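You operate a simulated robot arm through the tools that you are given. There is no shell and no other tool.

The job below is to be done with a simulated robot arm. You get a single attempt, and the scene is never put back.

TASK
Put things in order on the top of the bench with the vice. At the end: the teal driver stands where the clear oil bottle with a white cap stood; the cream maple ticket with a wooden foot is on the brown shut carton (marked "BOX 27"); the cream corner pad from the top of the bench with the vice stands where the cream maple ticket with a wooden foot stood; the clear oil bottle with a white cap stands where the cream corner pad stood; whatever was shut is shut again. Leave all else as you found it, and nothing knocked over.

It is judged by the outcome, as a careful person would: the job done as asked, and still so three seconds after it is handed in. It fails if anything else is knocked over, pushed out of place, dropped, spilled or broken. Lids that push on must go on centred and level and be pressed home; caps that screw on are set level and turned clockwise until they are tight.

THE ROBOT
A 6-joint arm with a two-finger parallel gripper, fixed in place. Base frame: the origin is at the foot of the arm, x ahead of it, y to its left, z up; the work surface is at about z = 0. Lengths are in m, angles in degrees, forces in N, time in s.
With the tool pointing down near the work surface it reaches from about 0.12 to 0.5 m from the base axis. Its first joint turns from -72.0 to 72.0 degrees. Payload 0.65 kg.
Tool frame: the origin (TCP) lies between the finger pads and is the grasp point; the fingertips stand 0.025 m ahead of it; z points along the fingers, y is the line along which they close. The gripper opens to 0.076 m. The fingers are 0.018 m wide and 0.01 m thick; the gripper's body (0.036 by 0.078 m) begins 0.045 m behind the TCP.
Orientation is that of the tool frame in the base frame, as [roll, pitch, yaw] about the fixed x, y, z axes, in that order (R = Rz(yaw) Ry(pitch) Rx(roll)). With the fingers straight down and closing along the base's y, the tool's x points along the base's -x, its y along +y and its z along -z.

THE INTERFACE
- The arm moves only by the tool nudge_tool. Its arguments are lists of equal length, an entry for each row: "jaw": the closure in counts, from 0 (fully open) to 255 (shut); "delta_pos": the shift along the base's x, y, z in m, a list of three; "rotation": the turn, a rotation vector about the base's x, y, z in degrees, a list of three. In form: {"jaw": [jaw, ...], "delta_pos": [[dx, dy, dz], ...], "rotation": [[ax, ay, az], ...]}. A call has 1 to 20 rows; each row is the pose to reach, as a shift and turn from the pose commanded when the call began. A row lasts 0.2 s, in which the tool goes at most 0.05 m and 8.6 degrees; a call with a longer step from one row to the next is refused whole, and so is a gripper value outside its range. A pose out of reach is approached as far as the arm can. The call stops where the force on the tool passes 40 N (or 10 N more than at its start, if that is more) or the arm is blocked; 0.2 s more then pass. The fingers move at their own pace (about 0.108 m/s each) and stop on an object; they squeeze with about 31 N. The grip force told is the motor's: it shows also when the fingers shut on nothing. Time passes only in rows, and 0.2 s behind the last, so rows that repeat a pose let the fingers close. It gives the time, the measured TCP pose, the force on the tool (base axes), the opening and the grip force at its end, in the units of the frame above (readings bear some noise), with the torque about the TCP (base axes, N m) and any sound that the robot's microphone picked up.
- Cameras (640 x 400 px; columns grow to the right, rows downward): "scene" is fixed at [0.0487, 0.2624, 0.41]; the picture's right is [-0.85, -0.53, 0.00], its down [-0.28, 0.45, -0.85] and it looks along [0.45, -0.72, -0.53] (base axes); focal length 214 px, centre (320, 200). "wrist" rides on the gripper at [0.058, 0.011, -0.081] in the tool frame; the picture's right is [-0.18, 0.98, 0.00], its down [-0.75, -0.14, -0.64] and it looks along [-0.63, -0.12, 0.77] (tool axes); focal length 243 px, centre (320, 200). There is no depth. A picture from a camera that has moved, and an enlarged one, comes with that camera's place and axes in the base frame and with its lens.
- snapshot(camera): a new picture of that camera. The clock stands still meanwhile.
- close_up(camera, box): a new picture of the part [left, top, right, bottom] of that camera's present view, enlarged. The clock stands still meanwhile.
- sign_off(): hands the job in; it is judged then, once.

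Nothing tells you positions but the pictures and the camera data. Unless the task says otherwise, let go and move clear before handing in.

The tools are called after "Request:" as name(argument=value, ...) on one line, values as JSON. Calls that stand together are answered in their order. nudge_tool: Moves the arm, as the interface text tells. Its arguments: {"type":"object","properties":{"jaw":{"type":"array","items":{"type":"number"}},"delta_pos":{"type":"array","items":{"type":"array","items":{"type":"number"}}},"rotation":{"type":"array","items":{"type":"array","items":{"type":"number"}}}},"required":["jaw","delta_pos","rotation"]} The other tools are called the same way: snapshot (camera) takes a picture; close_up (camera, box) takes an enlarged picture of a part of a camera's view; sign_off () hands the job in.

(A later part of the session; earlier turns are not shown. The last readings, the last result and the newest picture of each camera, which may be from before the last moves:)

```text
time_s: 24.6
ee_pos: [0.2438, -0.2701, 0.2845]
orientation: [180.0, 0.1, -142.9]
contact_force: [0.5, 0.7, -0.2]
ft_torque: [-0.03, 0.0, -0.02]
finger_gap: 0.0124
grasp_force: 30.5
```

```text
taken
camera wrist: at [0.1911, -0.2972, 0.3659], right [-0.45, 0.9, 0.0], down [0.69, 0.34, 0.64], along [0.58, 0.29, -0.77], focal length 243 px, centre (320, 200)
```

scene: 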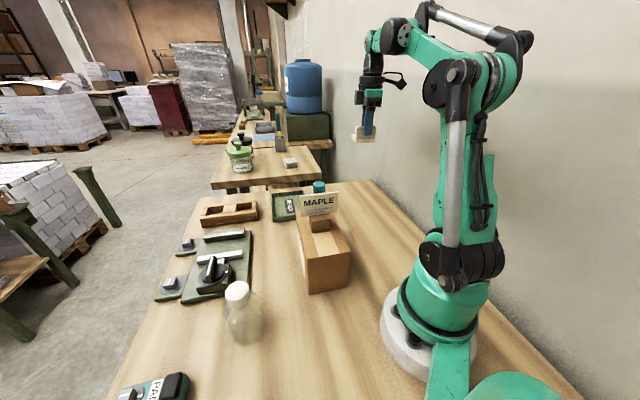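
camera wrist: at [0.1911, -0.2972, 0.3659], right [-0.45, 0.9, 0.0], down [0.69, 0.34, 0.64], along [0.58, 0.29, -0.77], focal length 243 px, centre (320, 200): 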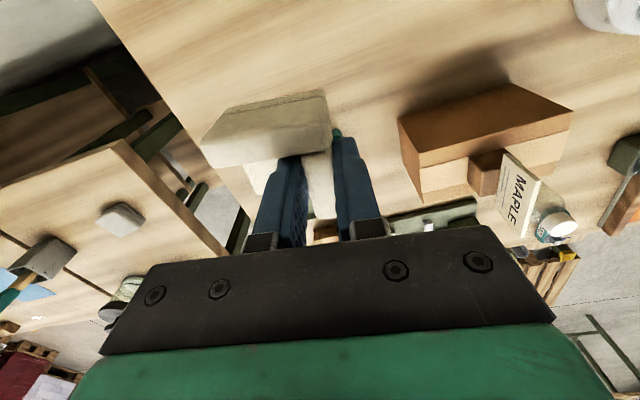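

Above the ticket's old place. I'll come down to about 10 mm above the table and check.

Request:
nudge_tool(jaw=[255, 255, 255, 255, 255, 255, 255, 255, 255], delta_pos=[[-0.0006, 0.0005, -0.03], [-0.0006, 0.0005, -0.06], [-0.0006, 0.0005, -0.09], [-0.0006, 0.0005, -0.12], [-0.0006, 0.0005, -0.15], [-0.0006, 0.0005, -0.18], [-0.0006, 0.0005, -0.205], [-0.0006, 0.0005, -0.22], [-0.0006, 0.0005, -0.226]], rotation=[[0, 0, 0], [0, 0, 0], [0, 0, 0], [0, 0, 0], [0, 0, 0], [0, 0, 0], [0, 0, 0], [0, 0, 0], [0, 0, 0]])

Request:
close_up(camera="scene", box=[300, 140, 420, 230])

Request:
snapshot(camera="wrist")

```text
time_s: 26.6
ee_pos: [0.2422, -0.2673, 0.055]
orientation: [180.0, 0.1, -143.0]
contact_force: [0.8, -0.2, -0.1]
ft_torque: [-0.01, 0.03, 0.0]
finger_gap: 0.0123
grasp_force: 31.1
```

```text
4.44 times, centred on (360, 185) of scene
camera zoom: at [0.0487, 0.2624, 0.41], right [-0.85, -0.53, 0.0], down [-0.28, 0.45, -0.85], along [0.45, -0.72, -0.53], focal length 953 px, centre (142, 267)
```

zoom: 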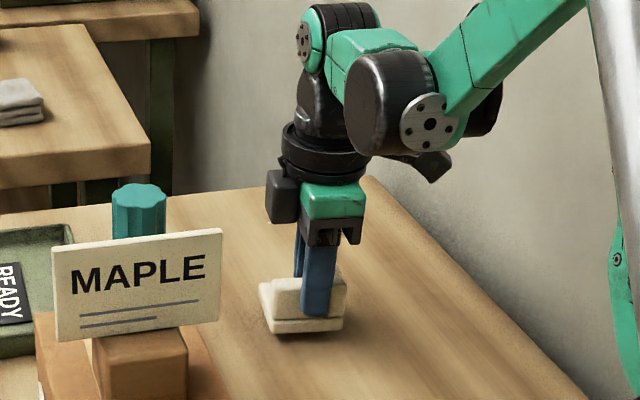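

```text
taken
camera wrist: at [0.1896, -0.2943, 0.1377], right [-0.44, 0.9, 0.0], down [0.69, 0.34, 0.64], along [0.58, 0.29, -0.77], focal length 243 px, centre (320, 200)
```

wrist: 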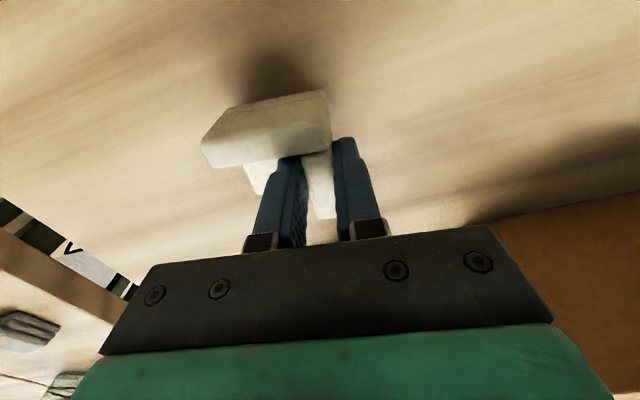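

Request:
nudge_tool(jaw=[255, 255, 255], delta_pos=[[0, -0.0008, -0.004], [0, -0.0008, -0.007], [0, -0.0008, -0.008]], rotation=[[0, 0, 0], [0, 0, 0], [0, 0, 0]])

```text
time_s: 27.4
ee_pos: [0.2429, -0.2695, 0.0476]
orientation: [179.9, 0.2, -143.0]
contact_force: [-0.7, 0.2, -0.9]
ft_torque: [0.0, 0.0, 0.03]
finger_gap: 0.0126
grasp_force: 30.9
```

Request:
nudge_tool(jaw=[255, 255], delta_pos=[[0, 0, -0.0015], [0, 0, -0.002]], rotation=[[0, 0, 0], [0, 0, 0]])

Request:
close_up(camera="scene", box=[320, 165, 400, 225])

```text
time_s: 28.0
ee_pos: [0.2425, -0.2693, 0.0473]
orientation: [-179.9, 0.0, -143.1]
contact_force: [0.0, -0.1, -0.5]
ft_torque: [-0.02, 0.0, 0.01]
finger_gap: 0.0119
grasp_force: 31.2
```

```text
6.67 times, centred on (360, 195) of scene
camera zoom: at [0.0487, 0.2624, 0.41], right [-0.85, -0.53, 0.0], down [-0.28, 0.45, -0.85], along [0.45, -0.72, -0.53], focal length 1430 px, centre (53, 233)
```

zoom: 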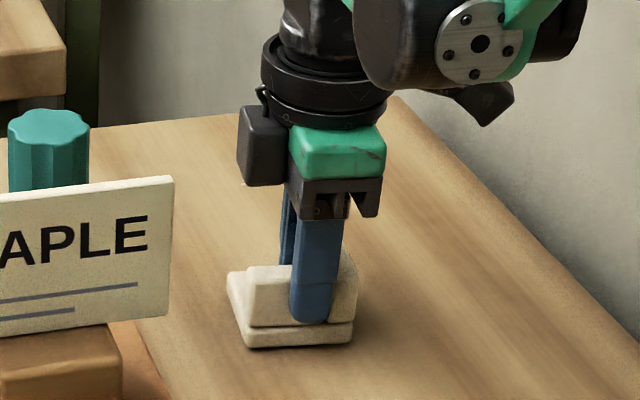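

Request:
nudge_tool(jaw=[255, 255], delta_pos=[[0, 0, -0.0015], [0, 0, -0.002]], rotation=[[0, 0, 0], [0, 0, 0]])

```text
time_s: 28.6
ee_pos: [0.2424, -0.2687, 0.0457]
orientation: [179.9, 0.2, -143.0]
contact_force: [0.6, -0.8, 19.7]
ft_torque: [-0.05, -0.17, 0.01]
finger_gap: 0.0121
grasp_force: 31.5
```

Table contact at about 20 N. I'll ease off slightly, then open and rise.

Request:
nudge_tool(jaw=[255, 255], delta_pos=[[0, 0, 0.0007], [0, 0, 0.001]], rotation=[[0, 0, 0], [0, 0, 0]])

```text
time_s: 29.2
ee_pos: [0.2422, -0.2692, 0.0451]
orientation: [180.0, 0.1, -143.0]
contact_force: [0.6, -0.1, -0.2]
ft_torque: [-0.02, 0.01, 0.04]
finger_gap: 0.0127
grasp_force: 30.9
```

Request:
nudge_tool(jaw=[215, 180, 150, 150, 150, 150, 150, 150, 150], delta_pos=[[0, 0, 0], [0, 0, 0], [0, 0, 0], [0, 0, 0], [0, 0, 0.015], [0, 0, 0.04], [0, 0, 0.08], [0, 0, 0.12], [0, 0, 0.16]], rotation=[[0, 0, 0], [0, 0, 0], [0, 0, 0], [0, 0, 0], [0, 0, 0], [0, 0, 0], [0, 0, 0], [0, 0, 0], [0, 0, 0]])

Request:
snapshot(camera="scene")

Request:
snapshot(camera="wrist")

Request:
close_up(camera="scene", box=[300, 165, 400, 235])

```text
time_s: 31.2
ee_pos: [0.2426, -0.2677, 0.2068]
orientation: [180.0, 0.1, -142.9]
contact_force: [0.6, -0.2, 0.3]
ft_torque: [0.0, -0.01, -0.03]
finger_gap: 0.0313
grasp_force: 0.0
```

```text
taken
```

scene: 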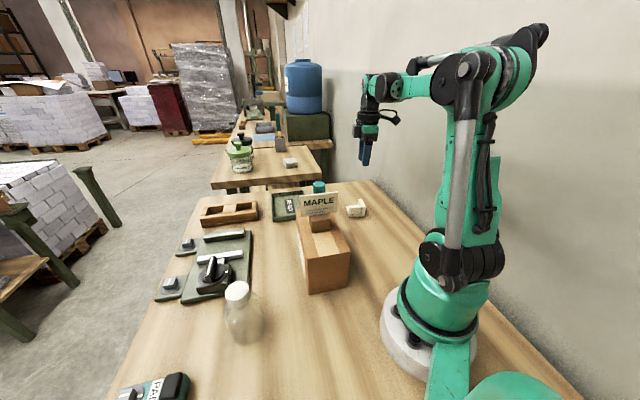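

```text
taken
camera wrist: at [0.1884, -0.2946, 0.2889], right [-0.44, 0.9, 0.0], down [0.69, 0.34, 0.64], along [0.58, 0.29, -0.77], focal length 243 px, centre (320, 200)
```

wrist: 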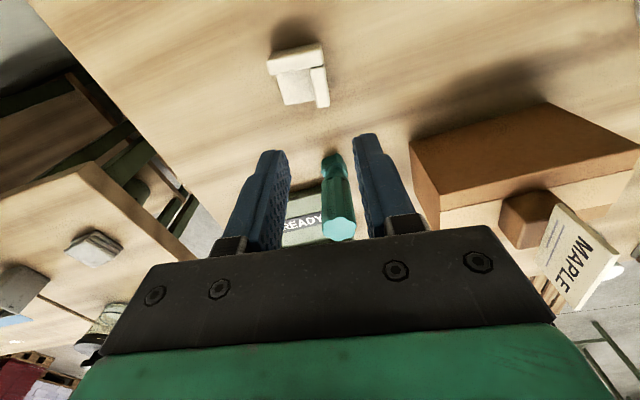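

```text
5.71 times, centred on (350, 200) of scene
camera zoom: at [0.0487, 0.2624, 0.41], right [-0.85, -0.53, 0.0], down [-0.28, 0.45, -0.85], along [0.45, -0.72, -0.53], focal length 1226 px, centre (149, 200)
```

zoom: 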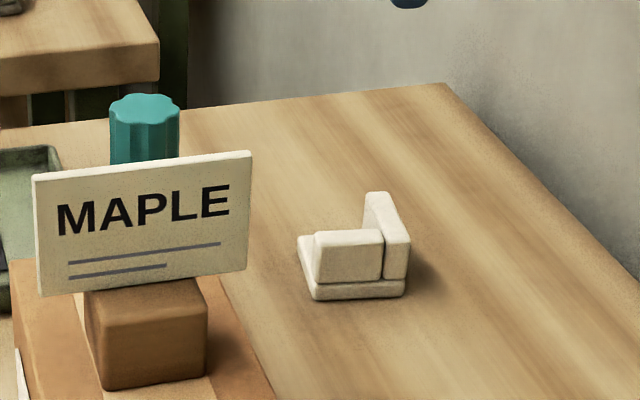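

The pad now stands where the ticket was. Next is the bottle, so I'll fly over high and look at it from above.

Request:
nudge_tool(jaw=[150, 150, 100, 50, 0, 0, 0, 0, 0, 0, 0, 0, 0], delta_pos=[[0, 0.005, 0.035], [0, 0.025, 0.07], [0, 0.055, 0.095], [0, 0.095, 0.1], [0, 0.135, 0.1], [0.0, 0.175, 0.1], [0.0, 0.215, 0.1], [0.0, 0.255, 0.1], [0.0, 0.295, 0.1], [0.0, 0.335, 0.1], [0.0, 0.37, 0.09], [0.0, 0.395, 0.07], [0.0, 0.41, 0.05]], rotation=[[0, 0, 0], [0, 0, 0], [0, 0, 0], [0, 0, 0], [0, 0, 0], [0, 0, 0], [0, 0, 0], [0, 0, 0], [0, 0, 0], [0, 0, 0], [0, 0, 0], [0, 0, 0], [0, 0, 0]])

Request:
snapshot(camera="wrist")

Request:
snapshot(camera="scene")

```text
time_s: 34.0
ee_pos: [0.2431, 0.1423, 0.2552]
orientation: [180.0, 0.2, -143.1]
contact_force: [0.8, -0.3, 0.3]
ft_torque: [-0.02, 0.0, -0.03]
finger_gap: 0.0764
grasp_force: 0.0
```

```text
taken
camera wrist: at [0.1895, 0.1147, 0.336], right [-0.44, 0.9, 0.0], down [0.69, 0.34, 0.64], along [0.58, 0.29, -0.77], focal length 243 px, centre (320, 200)
```

wrist: 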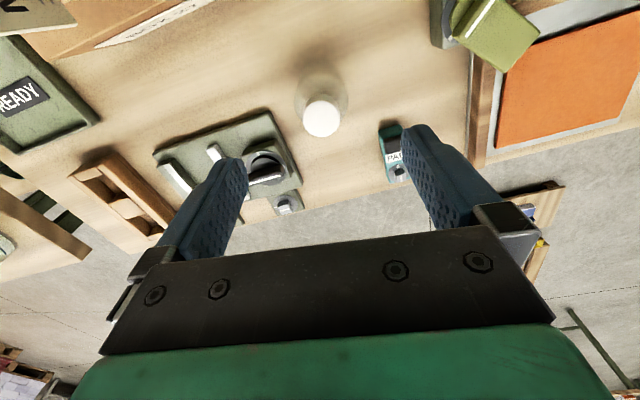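

```text
taken
```

scene: 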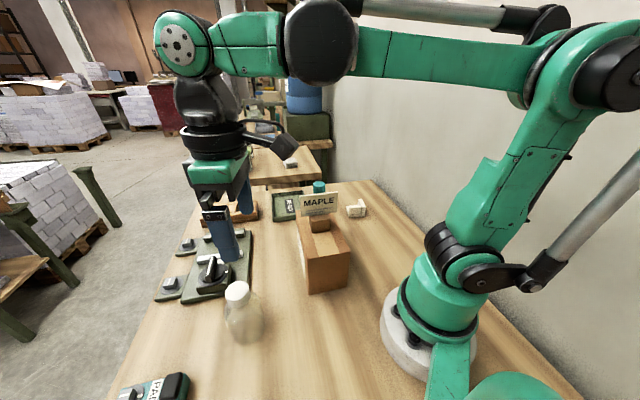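

Request:
close_up(camera="wrist", box=[230, 50, 430, 220])

Request:
close_up(camera="scene", box=[190, 265, 300, 355])

Request:
close_up(camera="wrist", box=[400, 0, 640, 150])

```text
2.35 times, centred on (330, 135) of wrist
camera zoom: at [0.1895, 0.1147, 0.336], right [-0.44, 0.9, 0.0], down [0.69, 0.34, 0.64], along [0.58, 0.29, -0.77], focal length 571 px, centre (296, 353)
```

zoom: 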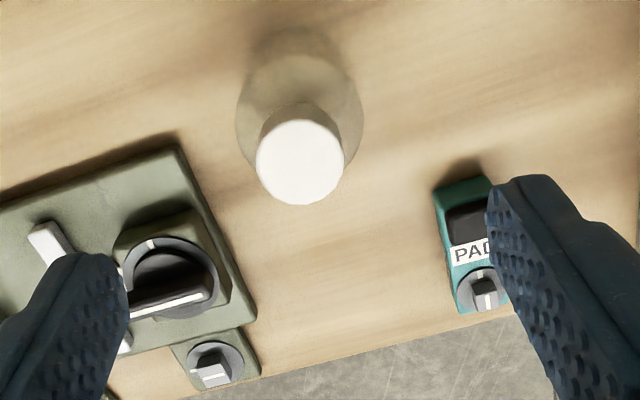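

```text
4.44 times, centred on (245, 310) of scene
camera zoom: at [0.0487, 0.2624, 0.41], right [-0.85, -0.53, 0.0], down [-0.28, 0.45, -0.85], along [0.45, -0.72, -0.53], focal length 953 px, centre (653, -289)
```

zoom: 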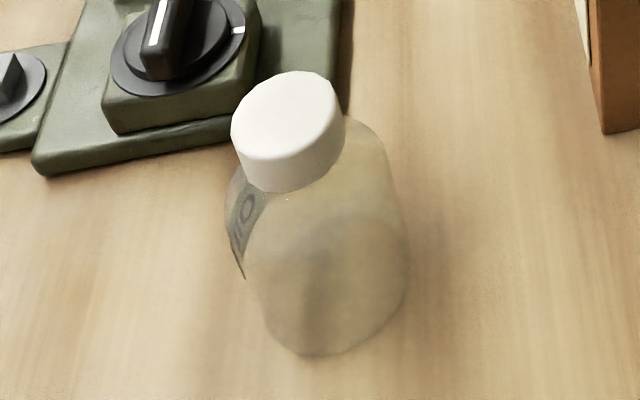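

```text
2.67 times, centred on (520, 75) of wrist
camera zoom: at [0.1895, 0.1147, 0.336], right [-0.44, 0.9, 0.0], down [0.69, 0.34, 0.64], along [0.58, 0.29, -0.77], focal length 647 px, centre (-213, 533)
```

zoom: 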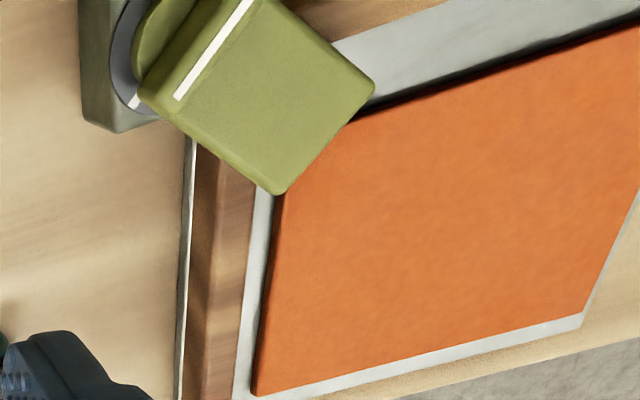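

The bottle is centred near (0.2655, 0.155) with its cap top at about z=0.117. The body is about 0.06 m across and straight up to about z=0.068. I'll come down over it, staying above the cap, and check the centring.

Request:
nudge_tool(jaw=[0, 0, 0, 0, 0], delta_pos=[[0.008, 0.004, -0.02], [0.016, 0.009, -0.045], [0.0224, 0.0127, -0.07], [0.0224, 0.0127, -0.085], [0.0224, 0.0127, -0.09]], rotation=[[0, 0, 0], [0, 0, 0], [0, 0, 0], [0, 0, 0], [0, 0, 0]])

Request:
snapshot(camera="wrist")

Request:
snapshot(camera="scene")

Request:
close_up(camera="wrist", box=[220, 40, 440, 220])

```text
time_s: 35.2
ee_pos: [0.265, 0.1527, 0.1655]
orientation: [-180.0, 0.1, -143.0]
contact_force: [0.0, -0.3, 0.8]
ft_torque: [0.0, 0.02, 0.04]
finger_gap: 0.076
grasp_force: 0.2
```

```text
taken
camera wrist: at [0.2121, 0.1267, 0.2473], right [-0.44, 0.9, 0.0], down [0.69, 0.34, 0.64], along [0.58, 0.29, -0.77], focal length 243 px, centre (320, 200)
```

wrist: 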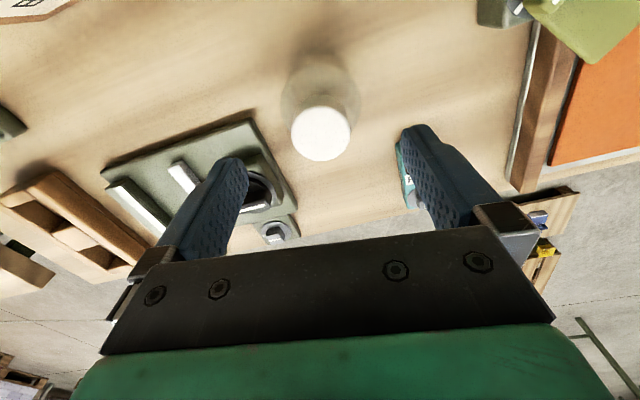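

```text
taken
```

scene: 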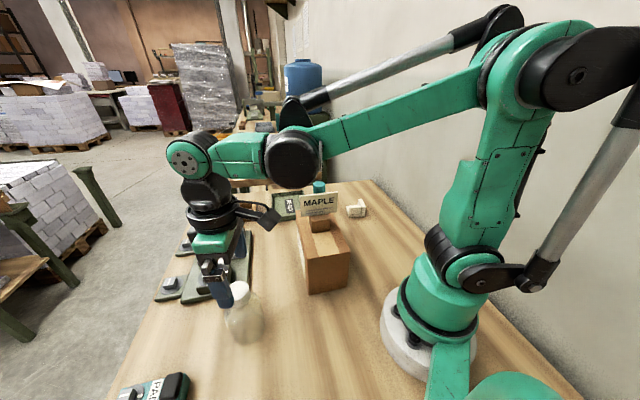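

```text
2.22 times, centred on (330, 130) of wrist
camera zoom: at [0.2121, 0.1267, 0.2473], right [-0.44, 0.9, 0.0], down [0.69, 0.34, 0.64], along [0.58, 0.29, -0.77], focal length 539 px, centre (298, 356)
```

zoom: 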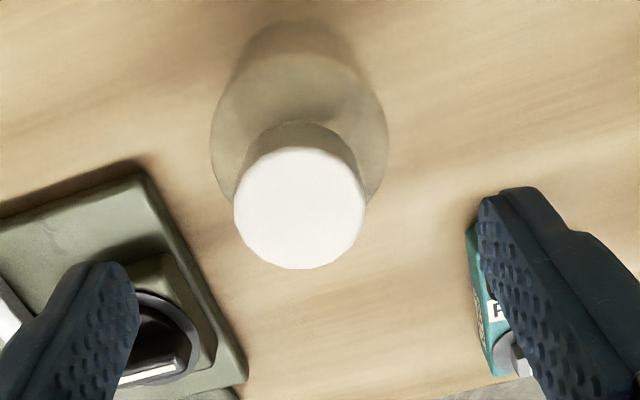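

The cap and body are centred to within 1 mm. I'll go down with the fingers on either side of the body, keeping the palm above the cap, and close.

Request:
nudge_tool(jaw=[0, 0, 0, 0, 0, 0, 30, 60, 255, 255, 255], delta_pos=[[0.0, 0.0005, -0.02], [0.0, 0.0005, -0.04], [0.0, 0.0005, -0.06], [0.0, 0.0005, -0.075], [0.0, 0.0005, -0.084], [0.0, 0.0005, -0.088], [0.0, 0.0005, -0.088], [0.0, 0.0005, -0.088], [0.0, 0.0005, -0.088], [0.0, 0.0005, -0.088], [0.0, 0.0005, -0.088]], rotation=[[0, 0, 0], [0, 0, 0], [0, 0, 0], [0, 0, 0], [0, 0, 0], [0, 0, 0], [0, 0, 0], [0, 0, 0], [0, 0, 0], [0, 0, 0], [0, 0, 0]])

Request:
snapshot(camera="wrist")

Request:
close_up(camera="scene", box=[160, 220, 320, 360])

```text
time_s: 37.6
ee_pos: [0.2645, 0.1549, 0.0777]
orientation: [179.9, 0.1, -143.0]
contact_force: [-0.2, -0.6, -0.2]
ft_torque: [0.01, 0.03, 0.01]
finger_gap: 0.0565
grasp_force: 30.5
```

```text
taken
camera wrist: at [0.2116, 0.1277, 0.1597], right [-0.44, 0.9, 0.0], down [0.69, 0.34, 0.64], along [0.58, 0.29, -0.77], focal length 243 px, centre (320, 200)
```

wrist: 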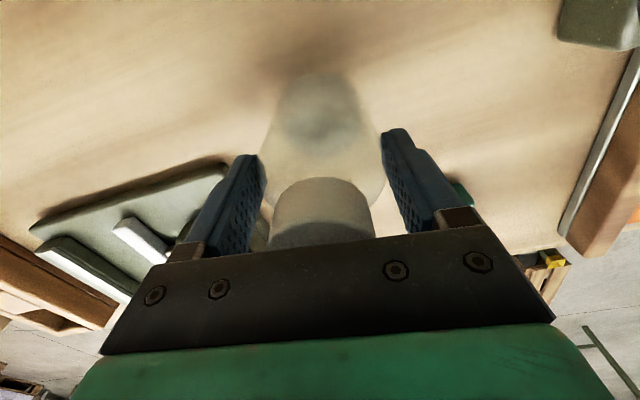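

```text
2.86 times, centred on (240, 290) of scene
camera zoom: at [0.0487, 0.2624, 0.41], right [-0.85, -0.53, 0.0], down [-0.28, 0.45, -0.85], along [0.45, -0.72, -0.53], focal length 613 px, centre (549, -57)
```

zoom: 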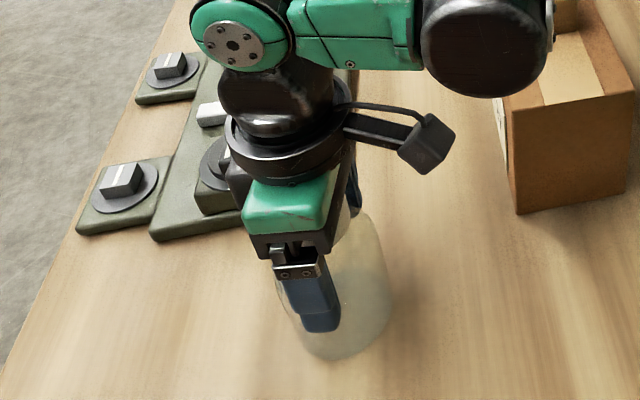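

Gripped at 56.5 mm. I'll lift slowly by a few millimetres first to make sure the grip holds.

Request:
nudge_tool(jaw=[255, 255, 255, 255], delta_pos=[[0, 0, 0.003], [0, 0, 0.007], [0, 0, 0.012], [0, 0, 0.02]], rotation=[[0, 0, 0], [0, 0, 0], [0, 0, 0], [0, 0, 0]])

Request:
close_up(camera="scene", box=[160, 220, 320, 360])

Request:
snapshot(camera="wrist")

```text
time_s: 38.6
ee_pos: [0.2646, 0.1534, 0.0987]
orientation: [-179.9, 0.0, -143.0]
contact_force: [-0.1, -0.3, -0.9]
ft_torque: [-0.02, 0.04, -0.01]
finger_gap: 0.057
grasp_force: 31.6
```

```text
2.86 times, centred on (240, 290) of scene
camera zoom: at [0.0487, 0.2624, 0.41], right [-0.85, -0.53, 0.0], down [-0.28, 0.45, -0.85], along [0.45, -0.72, -0.53], focal length 613 px, centre (549, -57)
```

zoom: 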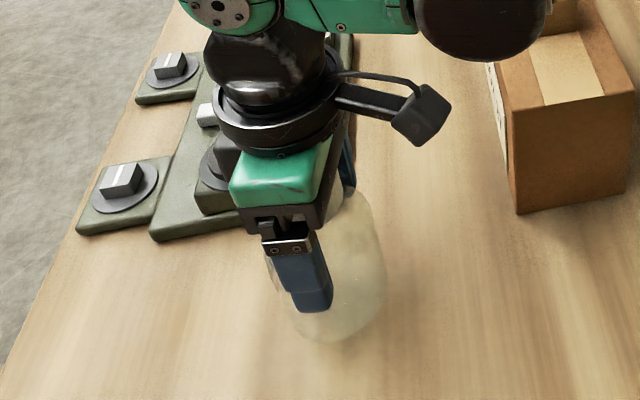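

```text
taken
camera wrist: at [0.2121, 0.1277, 0.1794], right [-0.44, 0.9, 0.0], down [0.69, 0.34, 0.64], along [0.58, 0.29, -0.77], focal length 243 px, centre (320, 200)
```

wrist: 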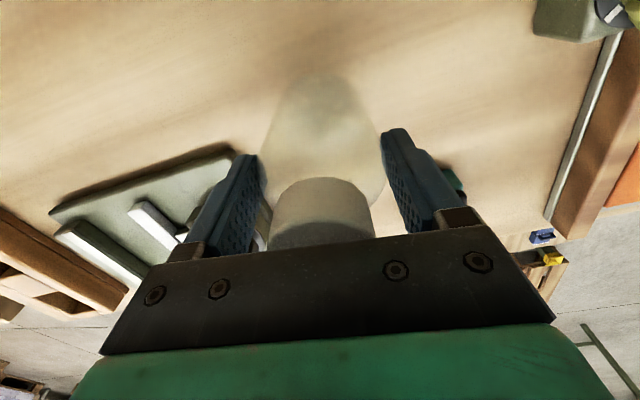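

The bottle lifts cleanly and stays upright. I'll raise it and carry it slowly to the pad's old place at (0.127, 0.099).

Request:
nudge_tool(jaw=[255, 255, 255, 255, 255, 255, 255, 255, 255, 255], delta_pos=[[0, 0, 0.02], [-0.01, -0.004, 0.04], [-0.027, -0.011, 0.045], [-0.047, -0.019, 0.045], [-0.067, -0.027, 0.045], [-0.087, -0.035, 0.045], [-0.107, -0.043, 0.045], [-0.122, -0.049, 0.045], [-0.133, -0.053, 0.045], [-0.1378, -0.055, 0.045]], rotation=[[0, 0, 0], [0, 0, 0], [0, 0, 0], [0, 0, 0], [0, 0, 0], [0, 0, 0], [0, 0, 0], [0, 0, 0], [0, 0, 0], [0, 0, 0]])

Request:
snapshot(camera="scene")

Request:
snapshot(camera="wrist")

```text
time_s: 40.8
ee_pos: [0.1269, 0.0995, 0.1431]
orientation: [-179.9, 0.1, -143.0]
contact_force: [-0.7, 0.2, -0.1]
ft_torque: [0.01, -0.02, 0.02]
finger_gap: 0.0571
grasp_force: 30.6
```

```text
taken
```

scene: 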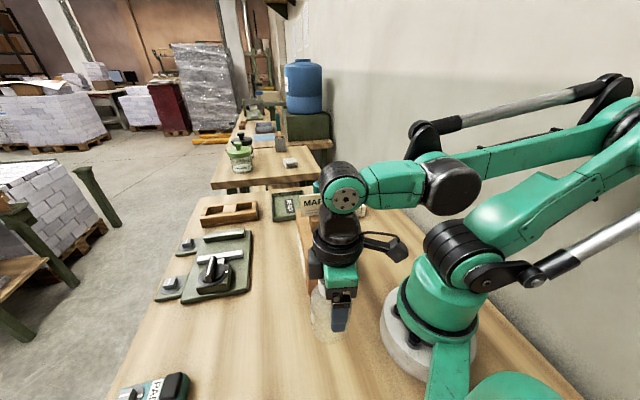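

```text
taken
camera wrist: at [0.0742, 0.0726, 0.2248], right [-0.44, 0.9, 0.0], down [0.69, 0.34, 0.64], along [0.58, 0.29, -0.77], focal length 243 px, centre (320, 200)
```

wrist: 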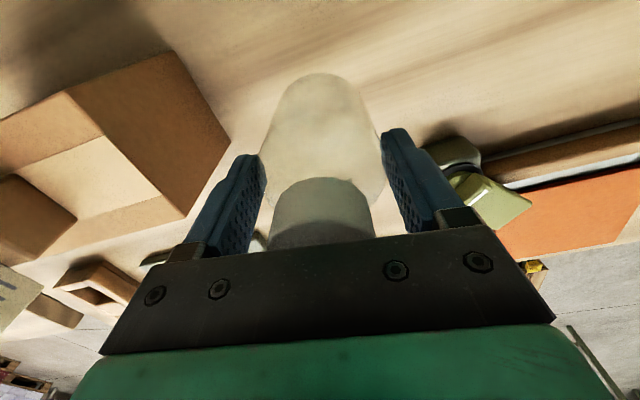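

Over the pad's old spot. I'll come down to just above the table.

Request:
nudge_tool(jaw=[255, 255, 255, 255, 255], delta_pos=[[0, 0, -0.02], [0, 0, -0.04], [0, 0, -0.05], [0, 0, -0.057], [0, 0, -0.06]], rotation=[[0, 0, 0], [0, 0, 0], [0, 0, 0], [0, 0, 0], [0, 0, 0]])

Request:
close_up(camera="scene", box=[270, 240, 400, 370])

```text
time_s: 42.0
ee_pos: [0.126, 0.0989, 0.0845]
orientation: [180.0, 0.1, -143.0]
contact_force: [-0.5, 0.0, -0.8]
ft_torque: [-0.01, -0.01, -0.01]
finger_gap: 0.057
grasp_force: 30.3
```

```text
3.08 times, centred on (335, 305) of scene
camera zoom: at [0.0487, 0.2624, 0.41], right [-0.85, -0.53, 0.0], down [-0.28, 0.45, -0.85], along [0.45, -0.72, -0.53], focal length 660 px, centre (274, -123)
```

zoom: 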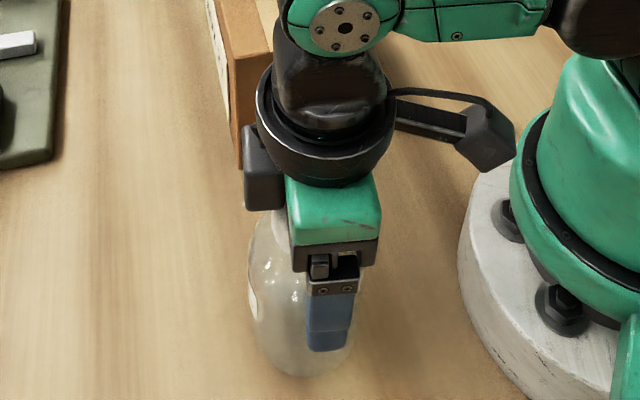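

Request:
nudge_tool(jaw=[255, 255, 255], delta_pos=[[0, 0, -0.002], [0, 0, -0.004], [0, 0, -0.005]], rotation=[[0, 0, 0], [0, 0, 0], [0, 0, 0]])

```text
time_s: 42.8
ee_pos: [0.126, 0.0994, 0.0786]
orientation: [-180.0, 0.1, -143.0]
contact_force: [0.5, -0.1, 0.1]
ft_torque: [-0.03, -0.02, 0.01]
finger_gap: 0.057
grasp_force: 31.1
```

Request:
nudge_tool(jaw=[255, 255], delta_pos=[[0, 0, -0.001], [0, 0, -0.0015]], rotation=[[0, 0, 0], [0, 0, 0]])

```text
time_s: 43.4
ee_pos: [0.1264, 0.0985, 0.0779]
orientation: [-179.9, 0.2, -143.0]
contact_force: [-3.0, -0.3, 26.1]
ft_torque: [0.06, -0.01, 0.01]
finger_gap: 0.057
grasp_force: 30.5
```

The bottle's base is on the table at 26 N. I'll ease off and release.

Request:
nudge_tool(jaw=[255, 255], delta_pos=[[0, 0, 0.0008], [0, 0, 0.0012]], rotation=[[0, 0, 0], [0, 0, 0]])

```text
time_s: 44.0
ee_pos: [0.1264, 0.0982, 0.0776]
orientation: [-180.0, 0.1, -143.1]
contact_force: [0.1, 0.2, 0.7]
ft_torque: [-0.01, -0.01, -0.03]
finger_gap: 0.0568
grasp_force: 31.2
```

Request:
nudge_tool(jaw=[40, 20, 0, 0, 0, 0, 0, 0, 0, 0], delta_pos=[[0, 0, 0], [0, 0, 0], [0, 0, 0], [0, 0, 0], [0, 0, 0.015], [0, 0, 0.035], [0, 0, 0.06], [0, 0, 0.09], [0, 0, 0.11], [0, 0, 0.12]], rotation=[[0, 0, 0], [0, 0, 0], [0, 0, 0], [0, 0, 0], [0, 0, 0], [0, 0, 0], [0, 0, 0], [0, 0, 0], [0, 0, 0], [0, 0, 0]])

Request:
snapshot(camera="scene")

Request:
snapshot(camera="wrist")

Request:
close_up(camera="scene", box=[270, 240, 400, 370])

```text
time_s: 46.2
ee_pos: [0.1259, 0.0978, 0.198]
orientation: [-180.0, 0.1, -143.0]
contact_force: [0.7, 0.1, 0.4]
ft_torque: [-0.02, -0.03, 0.01]
finger_gap: 0.076
grasp_force: 0.2
```

```text
taken
```

scene: 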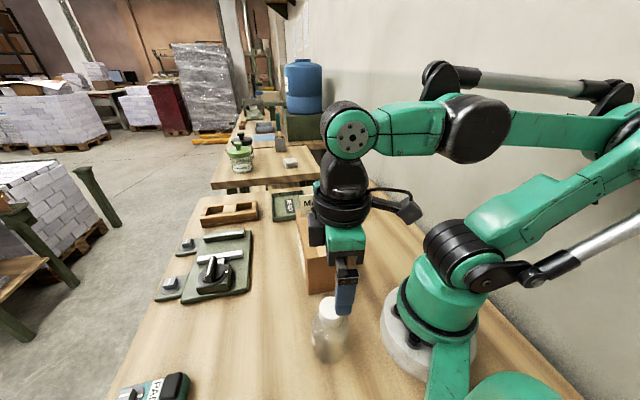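

```text
taken
camera wrist: at [0.073, 0.0714, 0.2786], right [-0.44, 0.9, 0.0], down [0.69, 0.34, 0.64], along [0.58, 0.29, -0.77], focal length 243 px, centre (320, 200)
```

wrist: 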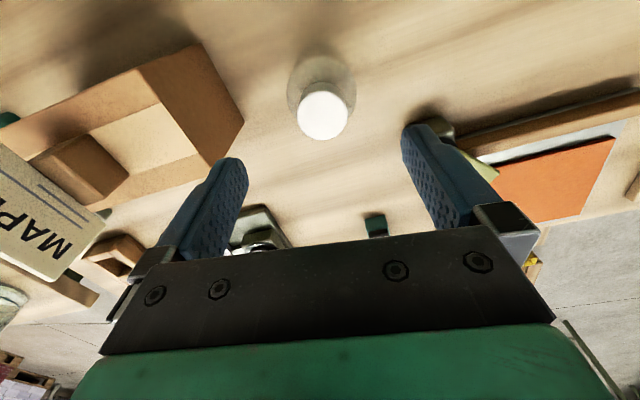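

```text
3.08 times, centred on (335, 305) of scene
camera zoom: at [0.0487, 0.2624, 0.41], right [-0.85, -0.53, 0.0], down [-0.28, 0.45, -0.85], along [0.45, -0.72, -0.53], focal length 660 px, centre (274, -123)
```

zoom: 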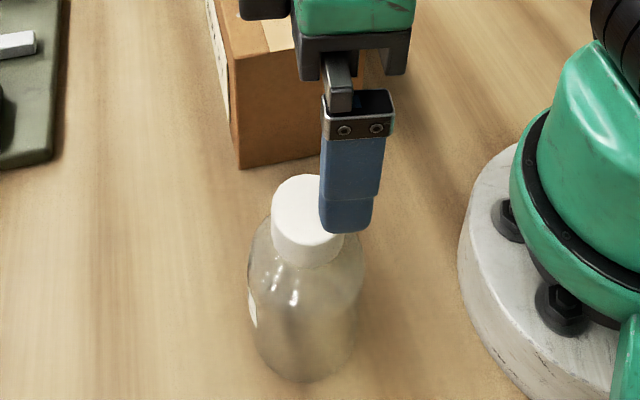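

The bottle stands upright where the pad was. Last is the driver near (0.341, -0.199). I'll go up and over the ticket with good clearance, then look down at it.

Request:
nudge_tool(jaw=[0, 0, 0, 0, 0, 0, 0, 0, 0, 0, 0, 0, 0], delta_pos=[[0.003, -0.003, 0.04], [0.01, -0.01, 0.08], [0.023, -0.027, 0.105], [0.045, -0.058, 0.11], [0.068, -0.091, 0.11], [0.091, -0.124, 0.11], [0.114, -0.157, 0.11], [0.137, -0.19, 0.11], [0.16, -0.223, 0.11], [0.18, -0.252, 0.11], [0.195, -0.273, 0.1], [0.205, -0.288, 0.08], [0.209, -0.293, 0.065]], rotation=[[0, 0, 0], [0, 0, 0], [0, 0, 0], [0, 0, 0], [0, 0, 0], [0, 0, 0], [0, 0, 0], [0, 0, 0], [0, 0, 0], [0, 0, 0], [0, 0, 0], [0, 0, 0], [0, 0, 0]])

Request:
snapshot(camera="wrist")

Request:
snapshot(camera="scene")

Request:
close_up(camera="wrist", box=[220, 30, 440, 220])

```text
time_s: 49.0
ee_pos: [0.334, -0.1933, 0.2642]
orientation: [-179.9, 0.1, -143.0]
contact_force: [0.1, 0.1, -0.1]
ft_torque: [-0.03, -0.04, 0.02]
finger_gap: 0.0761
grasp_force: 0.0
```

```text
taken
camera wrist: at [0.2817, -0.2198, 0.3449], right [-0.45, 0.9, 0.0], down [0.69, 0.34, 0.64], along [0.58, 0.29, -0.77], focal length 243 px, centre (320, 200)
```

wrist: 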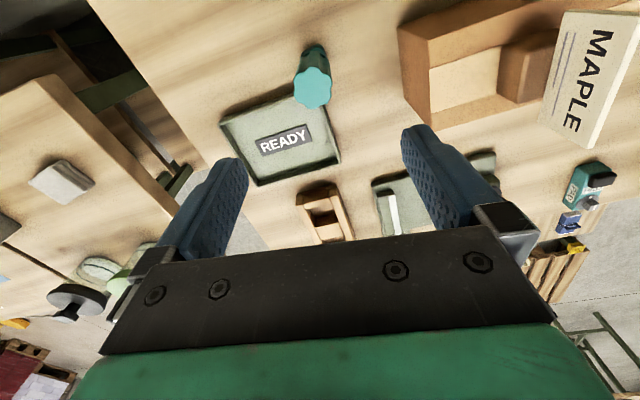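

```text
taken
```

scene: 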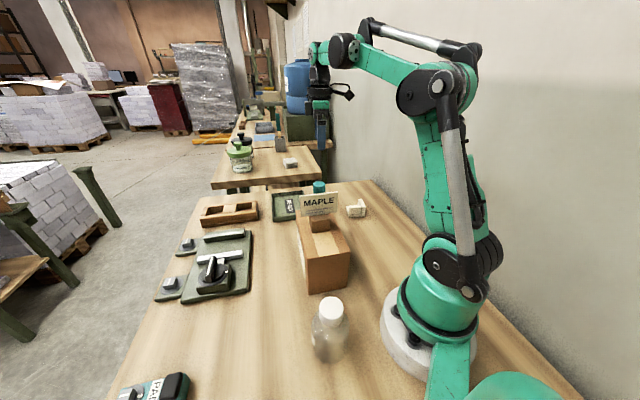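

```text
2.11 times, centred on (330, 125) of wrist
camera zoom: at [0.2817, -0.2198, 0.3449], right [-0.45, 0.9, 0.0], down [0.69, 0.34, 0.64], along [0.58, 0.29, -0.77], focal length 511 px, centre (299, 358)
```

zoom: 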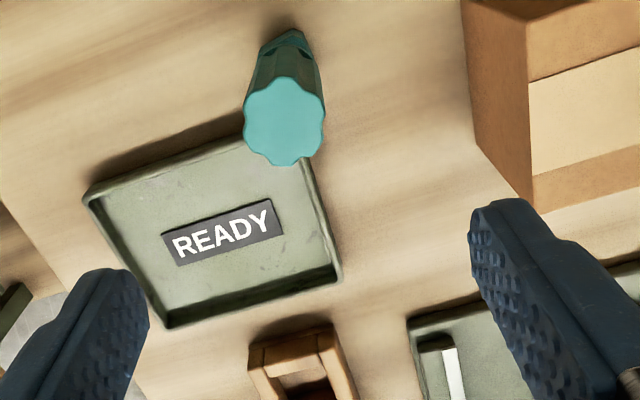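

The driver's axis is at about (0.340, -0.199) with its top at about z=0.12 and a handle about 33 mm across. I'll move right over it and check the centring from lower down.

Request:
nudge_tool(jaw=[0, 0, 0, 0, 0], delta_pos=[[0.003, -0.003, -0.03], [0.006, -0.0055, -0.06], [0.006, -0.0055, -0.08], [0.006, -0.0055, -0.09], [0.006, -0.0055, -0.095]], rotation=[[0, 0, 0], [0, 0, 0], [0, 0, 0], [0, 0, 0], [0, 0, 0]])

Request:
snapshot(camera="wrist")

Request:
close_up(camera="wrist", box=[220, 50, 440, 240])

Request:
snapshot(camera="scene")

```text
time_s: 50.2
ee_pos: [0.3427, -0.1984, 0.1677]
orientation: [179.9, 0.0, -142.9]
contact_force: [-0.3, 0.0, 0.9]
ft_torque: [-0.01, 0.02, 0.0]
finger_gap: 0.0761
grasp_force: 0.0
```

```text
taken
camera wrist: at [0.2897, -0.2249, 0.2492], right [-0.44, 0.9, 0.0], down [0.69, 0.34, 0.64], along [0.58, 0.29, -0.77], focal length 243 px, centre (320, 200)
```

wrist: 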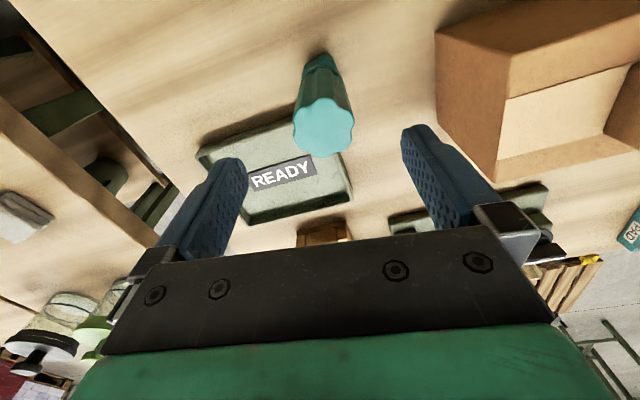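

```text
2.11 times, centred on (330, 145) of wrist
camera zoom: at [0.2897, -0.2249, 0.2492], right [-0.44, 0.9, 0.0], down [0.69, 0.34, 0.64], along [0.58, 0.29, -0.77], focal length 511 px, centre (299, 316)
```

zoom: 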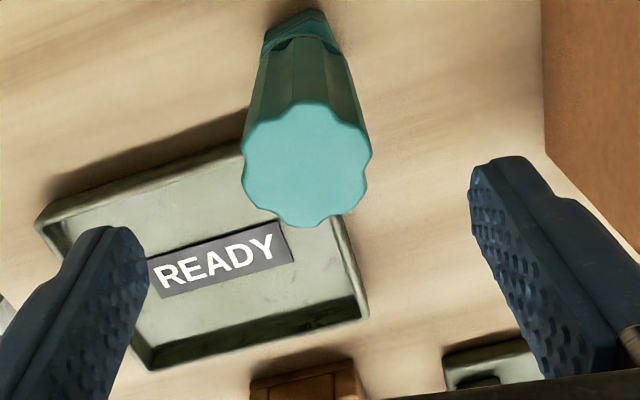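

```text
taken
```

scene: 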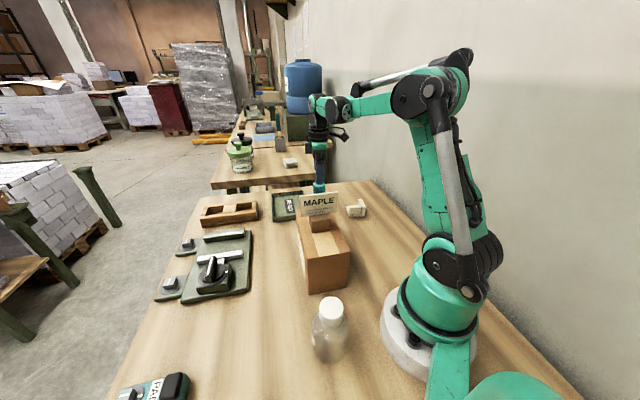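

The driver top sits about 3–4 mm off the tool axis, so I'll correct by that, go down and grip the handle.

Request:
nudge_tool(jaw=[0, 0, 0, 0, 0], delta_pos=[[-0.004, 0.0003, -0.01], [-0.004, 0.0003, -0.03], [-0.004, 0.0003, -0.055], [-0.004, 0.0003, -0.075], [-0.004, 0.0003, -0.08]], rotation=[[0, 0, 0], [0, 0, 0], [0, 0, 0], [0, 0, 0], [0, 0, 0]])

Request:
snapshot(camera="wrist")

Request:
close_up(camera="scene", box=[260, 120, 400, 230])

```text
time_s: 51.4
ee_pos: [0.3372, -0.1994, 0.0872]
orientation: [-180.0, 0.1, -142.9]
contact_force: [-0.2, -0.1, 0.8]
ft_torque: [-0.01, -0.02, -0.03]
finger_gap: 0.0759
grasp_force: 0.0
```

```text
taken
camera wrist: at [0.2846, -0.226, 0.169], right [-0.44, 0.9, 0.0], down [0.69, 0.34, 0.64], along [0.58, 0.29, -0.77], focal length 243 px, centre (320, 200)
```

wrist: 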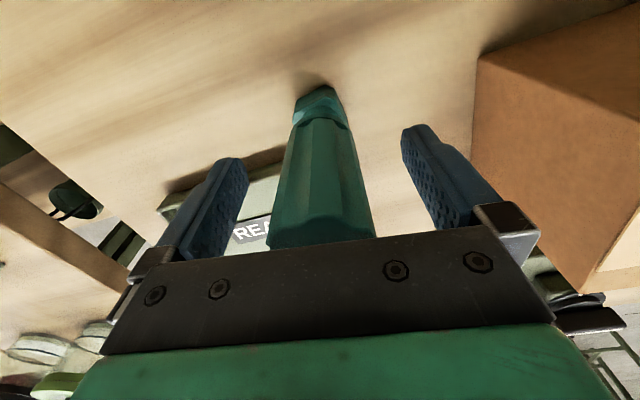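

```text
3.64 times, centred on (330, 175) of scene
camera zoom: at [0.0487, 0.2624, 0.41], right [-0.85, -0.53, 0.0], down [-0.28, 0.45, -0.85], along [0.45, -0.72, -0.53], focal length 780 px, centre (284, 291)
```

zoom: 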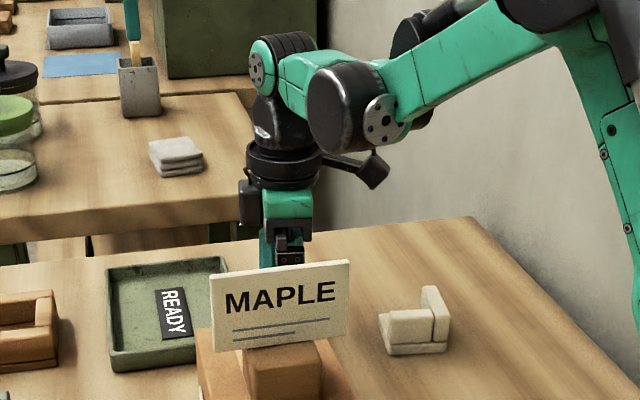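

The driver is centred between the fingers, so I'll close on the handle.

Request:
nudge_tool(jaw=[60, 110, 140, 255, 255, 255], delta_pos=[[0, 0, 0], [0, 0, 0], [0, 0, 0], [0, 0, 0], [0, 0, 0], [0, 0, 0]], rotation=[[0, 0, 0], [0, 0, 0], [0, 0, 0], [0, 0, 0], [0, 0, 0], [0, 0, 0]])

Request:
snapshot(camera="wrist")

```text
time_s: 52.8
ee_pos: [0.3382, -0.1994, 0.0875]
orientation: [-180.0, 0.0, -143.0]
contact_force: [0.5, 0.2, 0.3]
ft_torque: [0.02, -0.01, -0.04]
finger_gap: 0.0339
grasp_force: 30.2
```

```text
taken
camera wrist: at [0.2846, -0.226, 0.1692], right [-0.44, 0.9, 0.0], down [0.69, 0.34, 0.64], along [0.58, 0.29, -0.77], focal length 243 px, centre (320, 200)
```

wrist: 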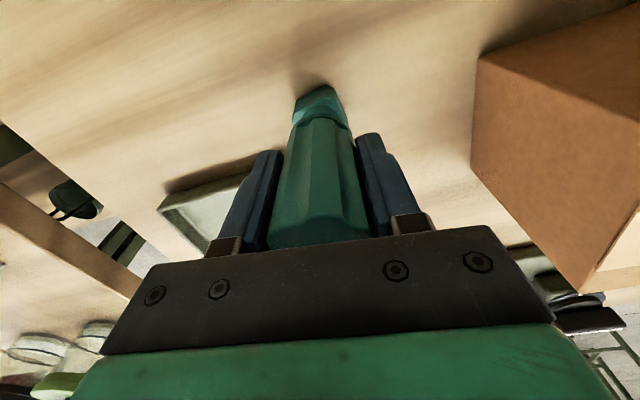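

Firm grip at 33.9 mm. I'll lift slowly first, then higher, and check.

Request:
nudge_tool(jaw=[255, 255, 255, 255, 255, 255, 255, 255], delta_pos=[[0, 0, 0.004], [0, 0, 0.012], [0, 0, 0.03], [0, 0, 0.06], [0, 0, 0.1], [0, 0, 0.14], [0, 0, 0.18], [0, 0, 0.215]], rotation=[[0, 0, 0], [0, 0, 0], [0, 0, 0], [0, 0, 0], [0, 0, 0], [0, 0, 0], [0, 0, 0], [0, 0, 0]])

Request:
snapshot(camera="wrist")

Request:
snapshot(camera="scene")

```text
time_s: 54.6
ee_pos: [0.3391, -0.1993, 0.3046]
orientation: [-180.0, 0.1, -143.0]
contact_force: [-0.9, 0.6, -0.9]
ft_torque: [0.0, 0.0, 0.01]
finger_gap: 0.0342
grasp_force: 31.2
```

```text
taken
camera wrist: at [0.2856, -0.2255, 0.3858], right [-0.44, 0.9, 0.0], down [0.69, 0.34, 0.64], along [0.58, 0.29, -0.77], focal length 243 px, centre (320, 200)
```

wrist: 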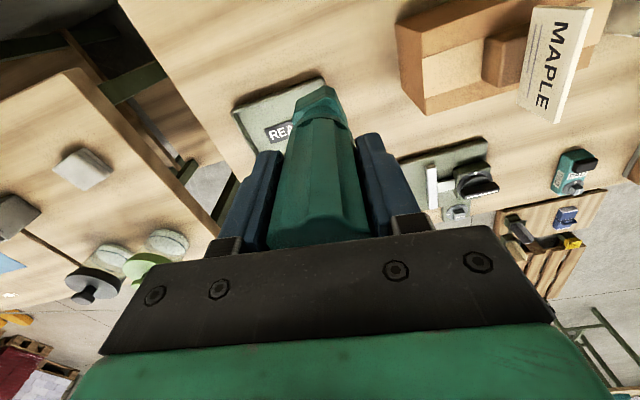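

```text
taken
```

scene: 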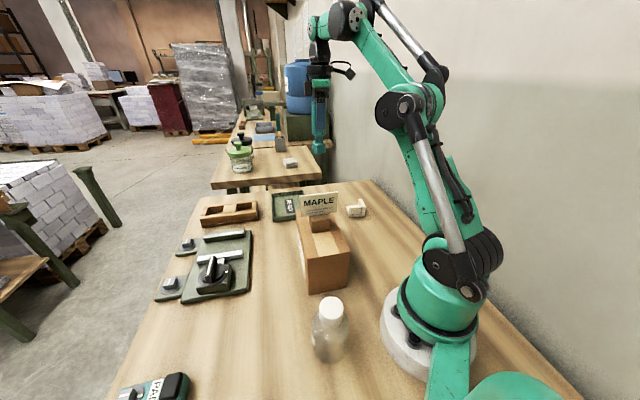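

The driver is held upright. I'll carry it out beyond the carton side, well above the ticket, to the bottle's old place at (0.265, 0.154).

Request:
nudge_tool(jaw=[255, 255, 255, 255, 255, 255, 255, 255, 255, 255, 255], delta_pos=[[0.002, 0.025, 0.005], [0.004, 0.06, 0.01], [0.006, 0.1, 0.01], [0.007, 0.14, 0.01], [0.005, 0.18, 0.01], [0, 0.22, 0.01], [-0.012, 0.255, 0.01], [-0.03, 0.29, 0.01], [-0.048, 0.32, 0.005], [-0.063, 0.34, 0], [-0.0738, 0.3534, -0.02]], rotation=[[0, 0, 0], [0, 0, 0], [0, 0, 0], [0, 0, 0], [0, 0, 0], [0, 0, 0], [0, 0, 0], [0, 0, 0], [0, 0, 0], [0, 0, 0], [0, 0, 0]])

Request:
snapshot(camera="wrist")

Request:
snapshot(camera="scene")

```text
time_s: 57.0
ee_pos: [0.2639, 0.1527, 0.2824]
orientation: [180.0, 0.1, -143.2]
contact_force: [-0.1, 0.5, -1.1]
ft_torque: [0.01, 0.0, 0.01]
finger_gap: 0.0342
grasp_force: 31.5
```

```text
taken
camera wrist: at [0.2107, 0.127, 0.3638], right [-0.44, 0.9, 0.0], down [0.69, 0.34, 0.64], along [0.58, 0.29, -0.77], focal length 243 px, centre (320, 200)
```

wrist: 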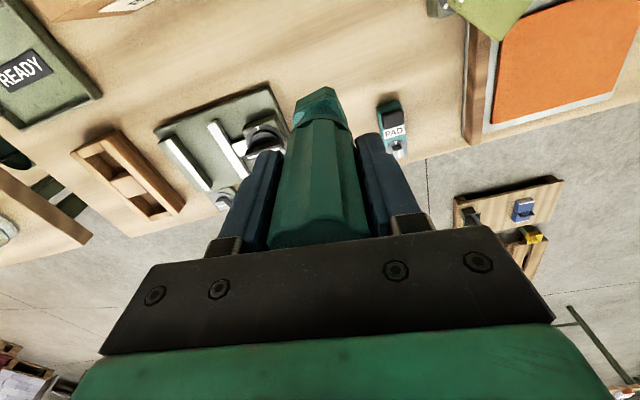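

```text
taken
```

scene: 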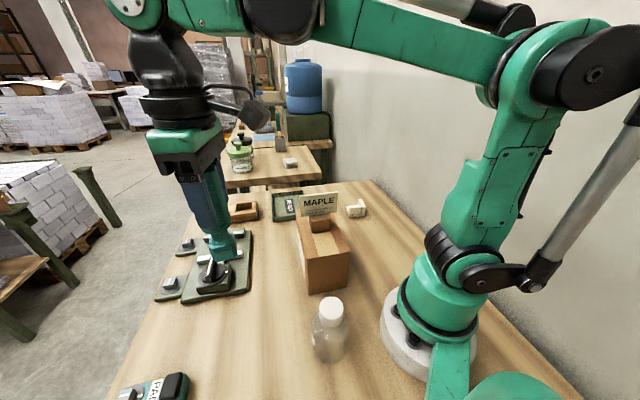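

Over the bottle's old place. I'll come down to just above the table.

Request:
nudge_tool(jaw=[255, 255, 255, 255, 255, 255, 255, 255, 255], delta_pos=[[0.0008, 0.001, -0.02], [0.0008, 0.001, -0.05], [0.0008, 0.001, -0.08], [0.0008, 0.001, -0.11], [0.0008, 0.001, -0.135], [0.0008, 0.001, -0.155], [0.0008, 0.001, -0.17], [0.0008, 0.001, -0.18], [0.0008, 0.001, -0.185]], rotation=[[0, 0, 0], [0, 0, 0], [0, 0, 0], [0, 0, 0], [0, 0, 0], [0, 0, 0], [0, 0, 0], [0, 0, 0], [0, 0, 0]])

Request:
close_up(camera="scene", box=[170, 220, 310, 360])

Request:
snapshot(camera="wrist")

```text
time_s: 59.0
ee_pos: [0.264, 0.1557, 0.0975]
orientation: [-179.9, 0.1, -143.0]
contact_force: [0.4, 0.2, -1.4]
ft_torque: [-0.02, 0.04, 0.0]
finger_gap: 0.0341
grasp_force: 31.0
```

```text
2.86 times, centred on (240, 290) of scene
camera zoom: at [0.0487, 0.2624, 0.41], right [-0.85, -0.53, 0.0], down [-0.28, 0.45, -0.85], along [0.45, -0.72, -0.53], focal length 613 px, centre (549, -57)
```

zoom: 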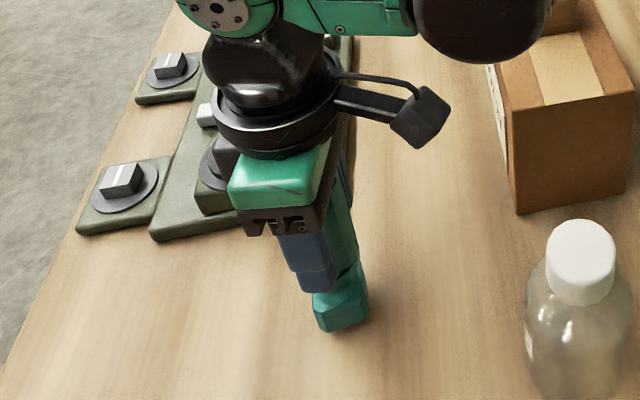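

```text
taken
camera wrist: at [0.2118, 0.1286, 0.179], right [-0.44, 0.9, 0.0], down [0.69, 0.34, 0.64], along [0.58, 0.29, -0.77], focal length 243 px, centre (320, 200)
```

wrist: 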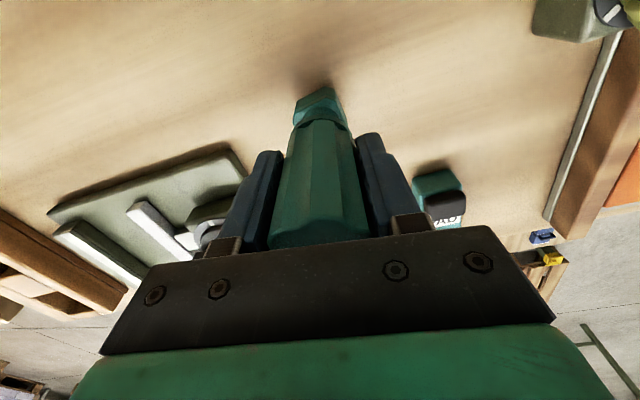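

Request:
nudge_tool(jaw=[255, 255, 255, 255], delta_pos=[[0, -0.0005, -0.004], [0, -0.0005, -0.007], [0, -0.0005, -0.0085], [0, -0.0005, -0.009]], rotation=[[0, 0, 0], [0, 0, 0], [0, 0, 0], [0, 0, 0]])

```text
time_s: 60.0
ee_pos: [0.2647, 0.1548, 0.0887]
orientation: [-180.0, 0.1, -142.9]
contact_force: [0.1, 0.5, -1.4]
ft_torque: [0.01, 0.0, -0.01]
finger_gap: 0.0339
grasp_force: 31.3
```

Request:
nudge_tool(jaw=[255, 255], delta_pos=[[0, 0, -0.001], [0, 0, -0.0015]], rotation=[[0, 0, 0], [0, 0, 0]])

```text
time_s: 60.6
ee_pos: [0.2656, 0.1548, 0.0878]
orientation: [-179.9, 0.1, -143.0]
contact_force: [-0.2, -0.5, -1.2]
ft_torque: [0.01, -0.01, 0.05]
finger_gap: 0.034
grasp_force: 30.8
```

Request:
nudge_tool(jaw=[255, 255], delta_pos=[[0, 0, -0.001], [0, 0, -0.001]], rotation=[[0, 0, 0], [0, 0, 0]])

```text
time_s: 61.2
ee_pos: [0.2652, 0.1545, 0.0858]
orientation: [180.0, -0.1, -143.0]
contact_force: [-2.9, 0.0, 26.1]
ft_torque: [0.09, -0.01, 0.08]
finger_gap: 0.0343
grasp_force: 31.3
```

Contact at 26 N. I'll ease off a touch so the driver stands freely, then release.

Request:
nudge_tool(jaw=[255, 255], delta_pos=[[0, 0, 0.0005], [0, 0, 0.0008]], rotation=[[0, 0, 0], [0, 0, 0]])

Request:
close_up(camera="scene", box=[170, 220, 310, 360])

```text
time_s: 61.8
ee_pos: [0.2648, 0.1549, 0.0874]
orientation: [180.0, 0.1, -143.0]
contact_force: [-0.2, 0.6, -1.5]
ft_torque: [0.02, -0.02, -0.02]
finger_gap: 0.0339
grasp_force: 31.2
```

```text
2.86 times, centred on (240, 290) of scene
camera zoom: at [0.0487, 0.2624, 0.41], right [-0.85, -0.53, 0.0], down [-0.28, 0.45, -0.85], along [0.45, -0.72, -0.53], focal length 613 px, centre (549, -57)
```

zoom: 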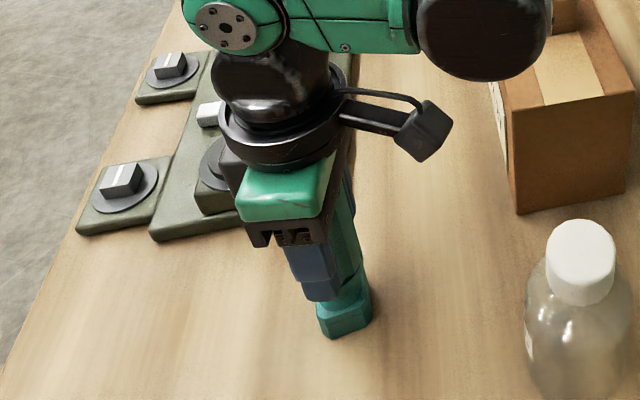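

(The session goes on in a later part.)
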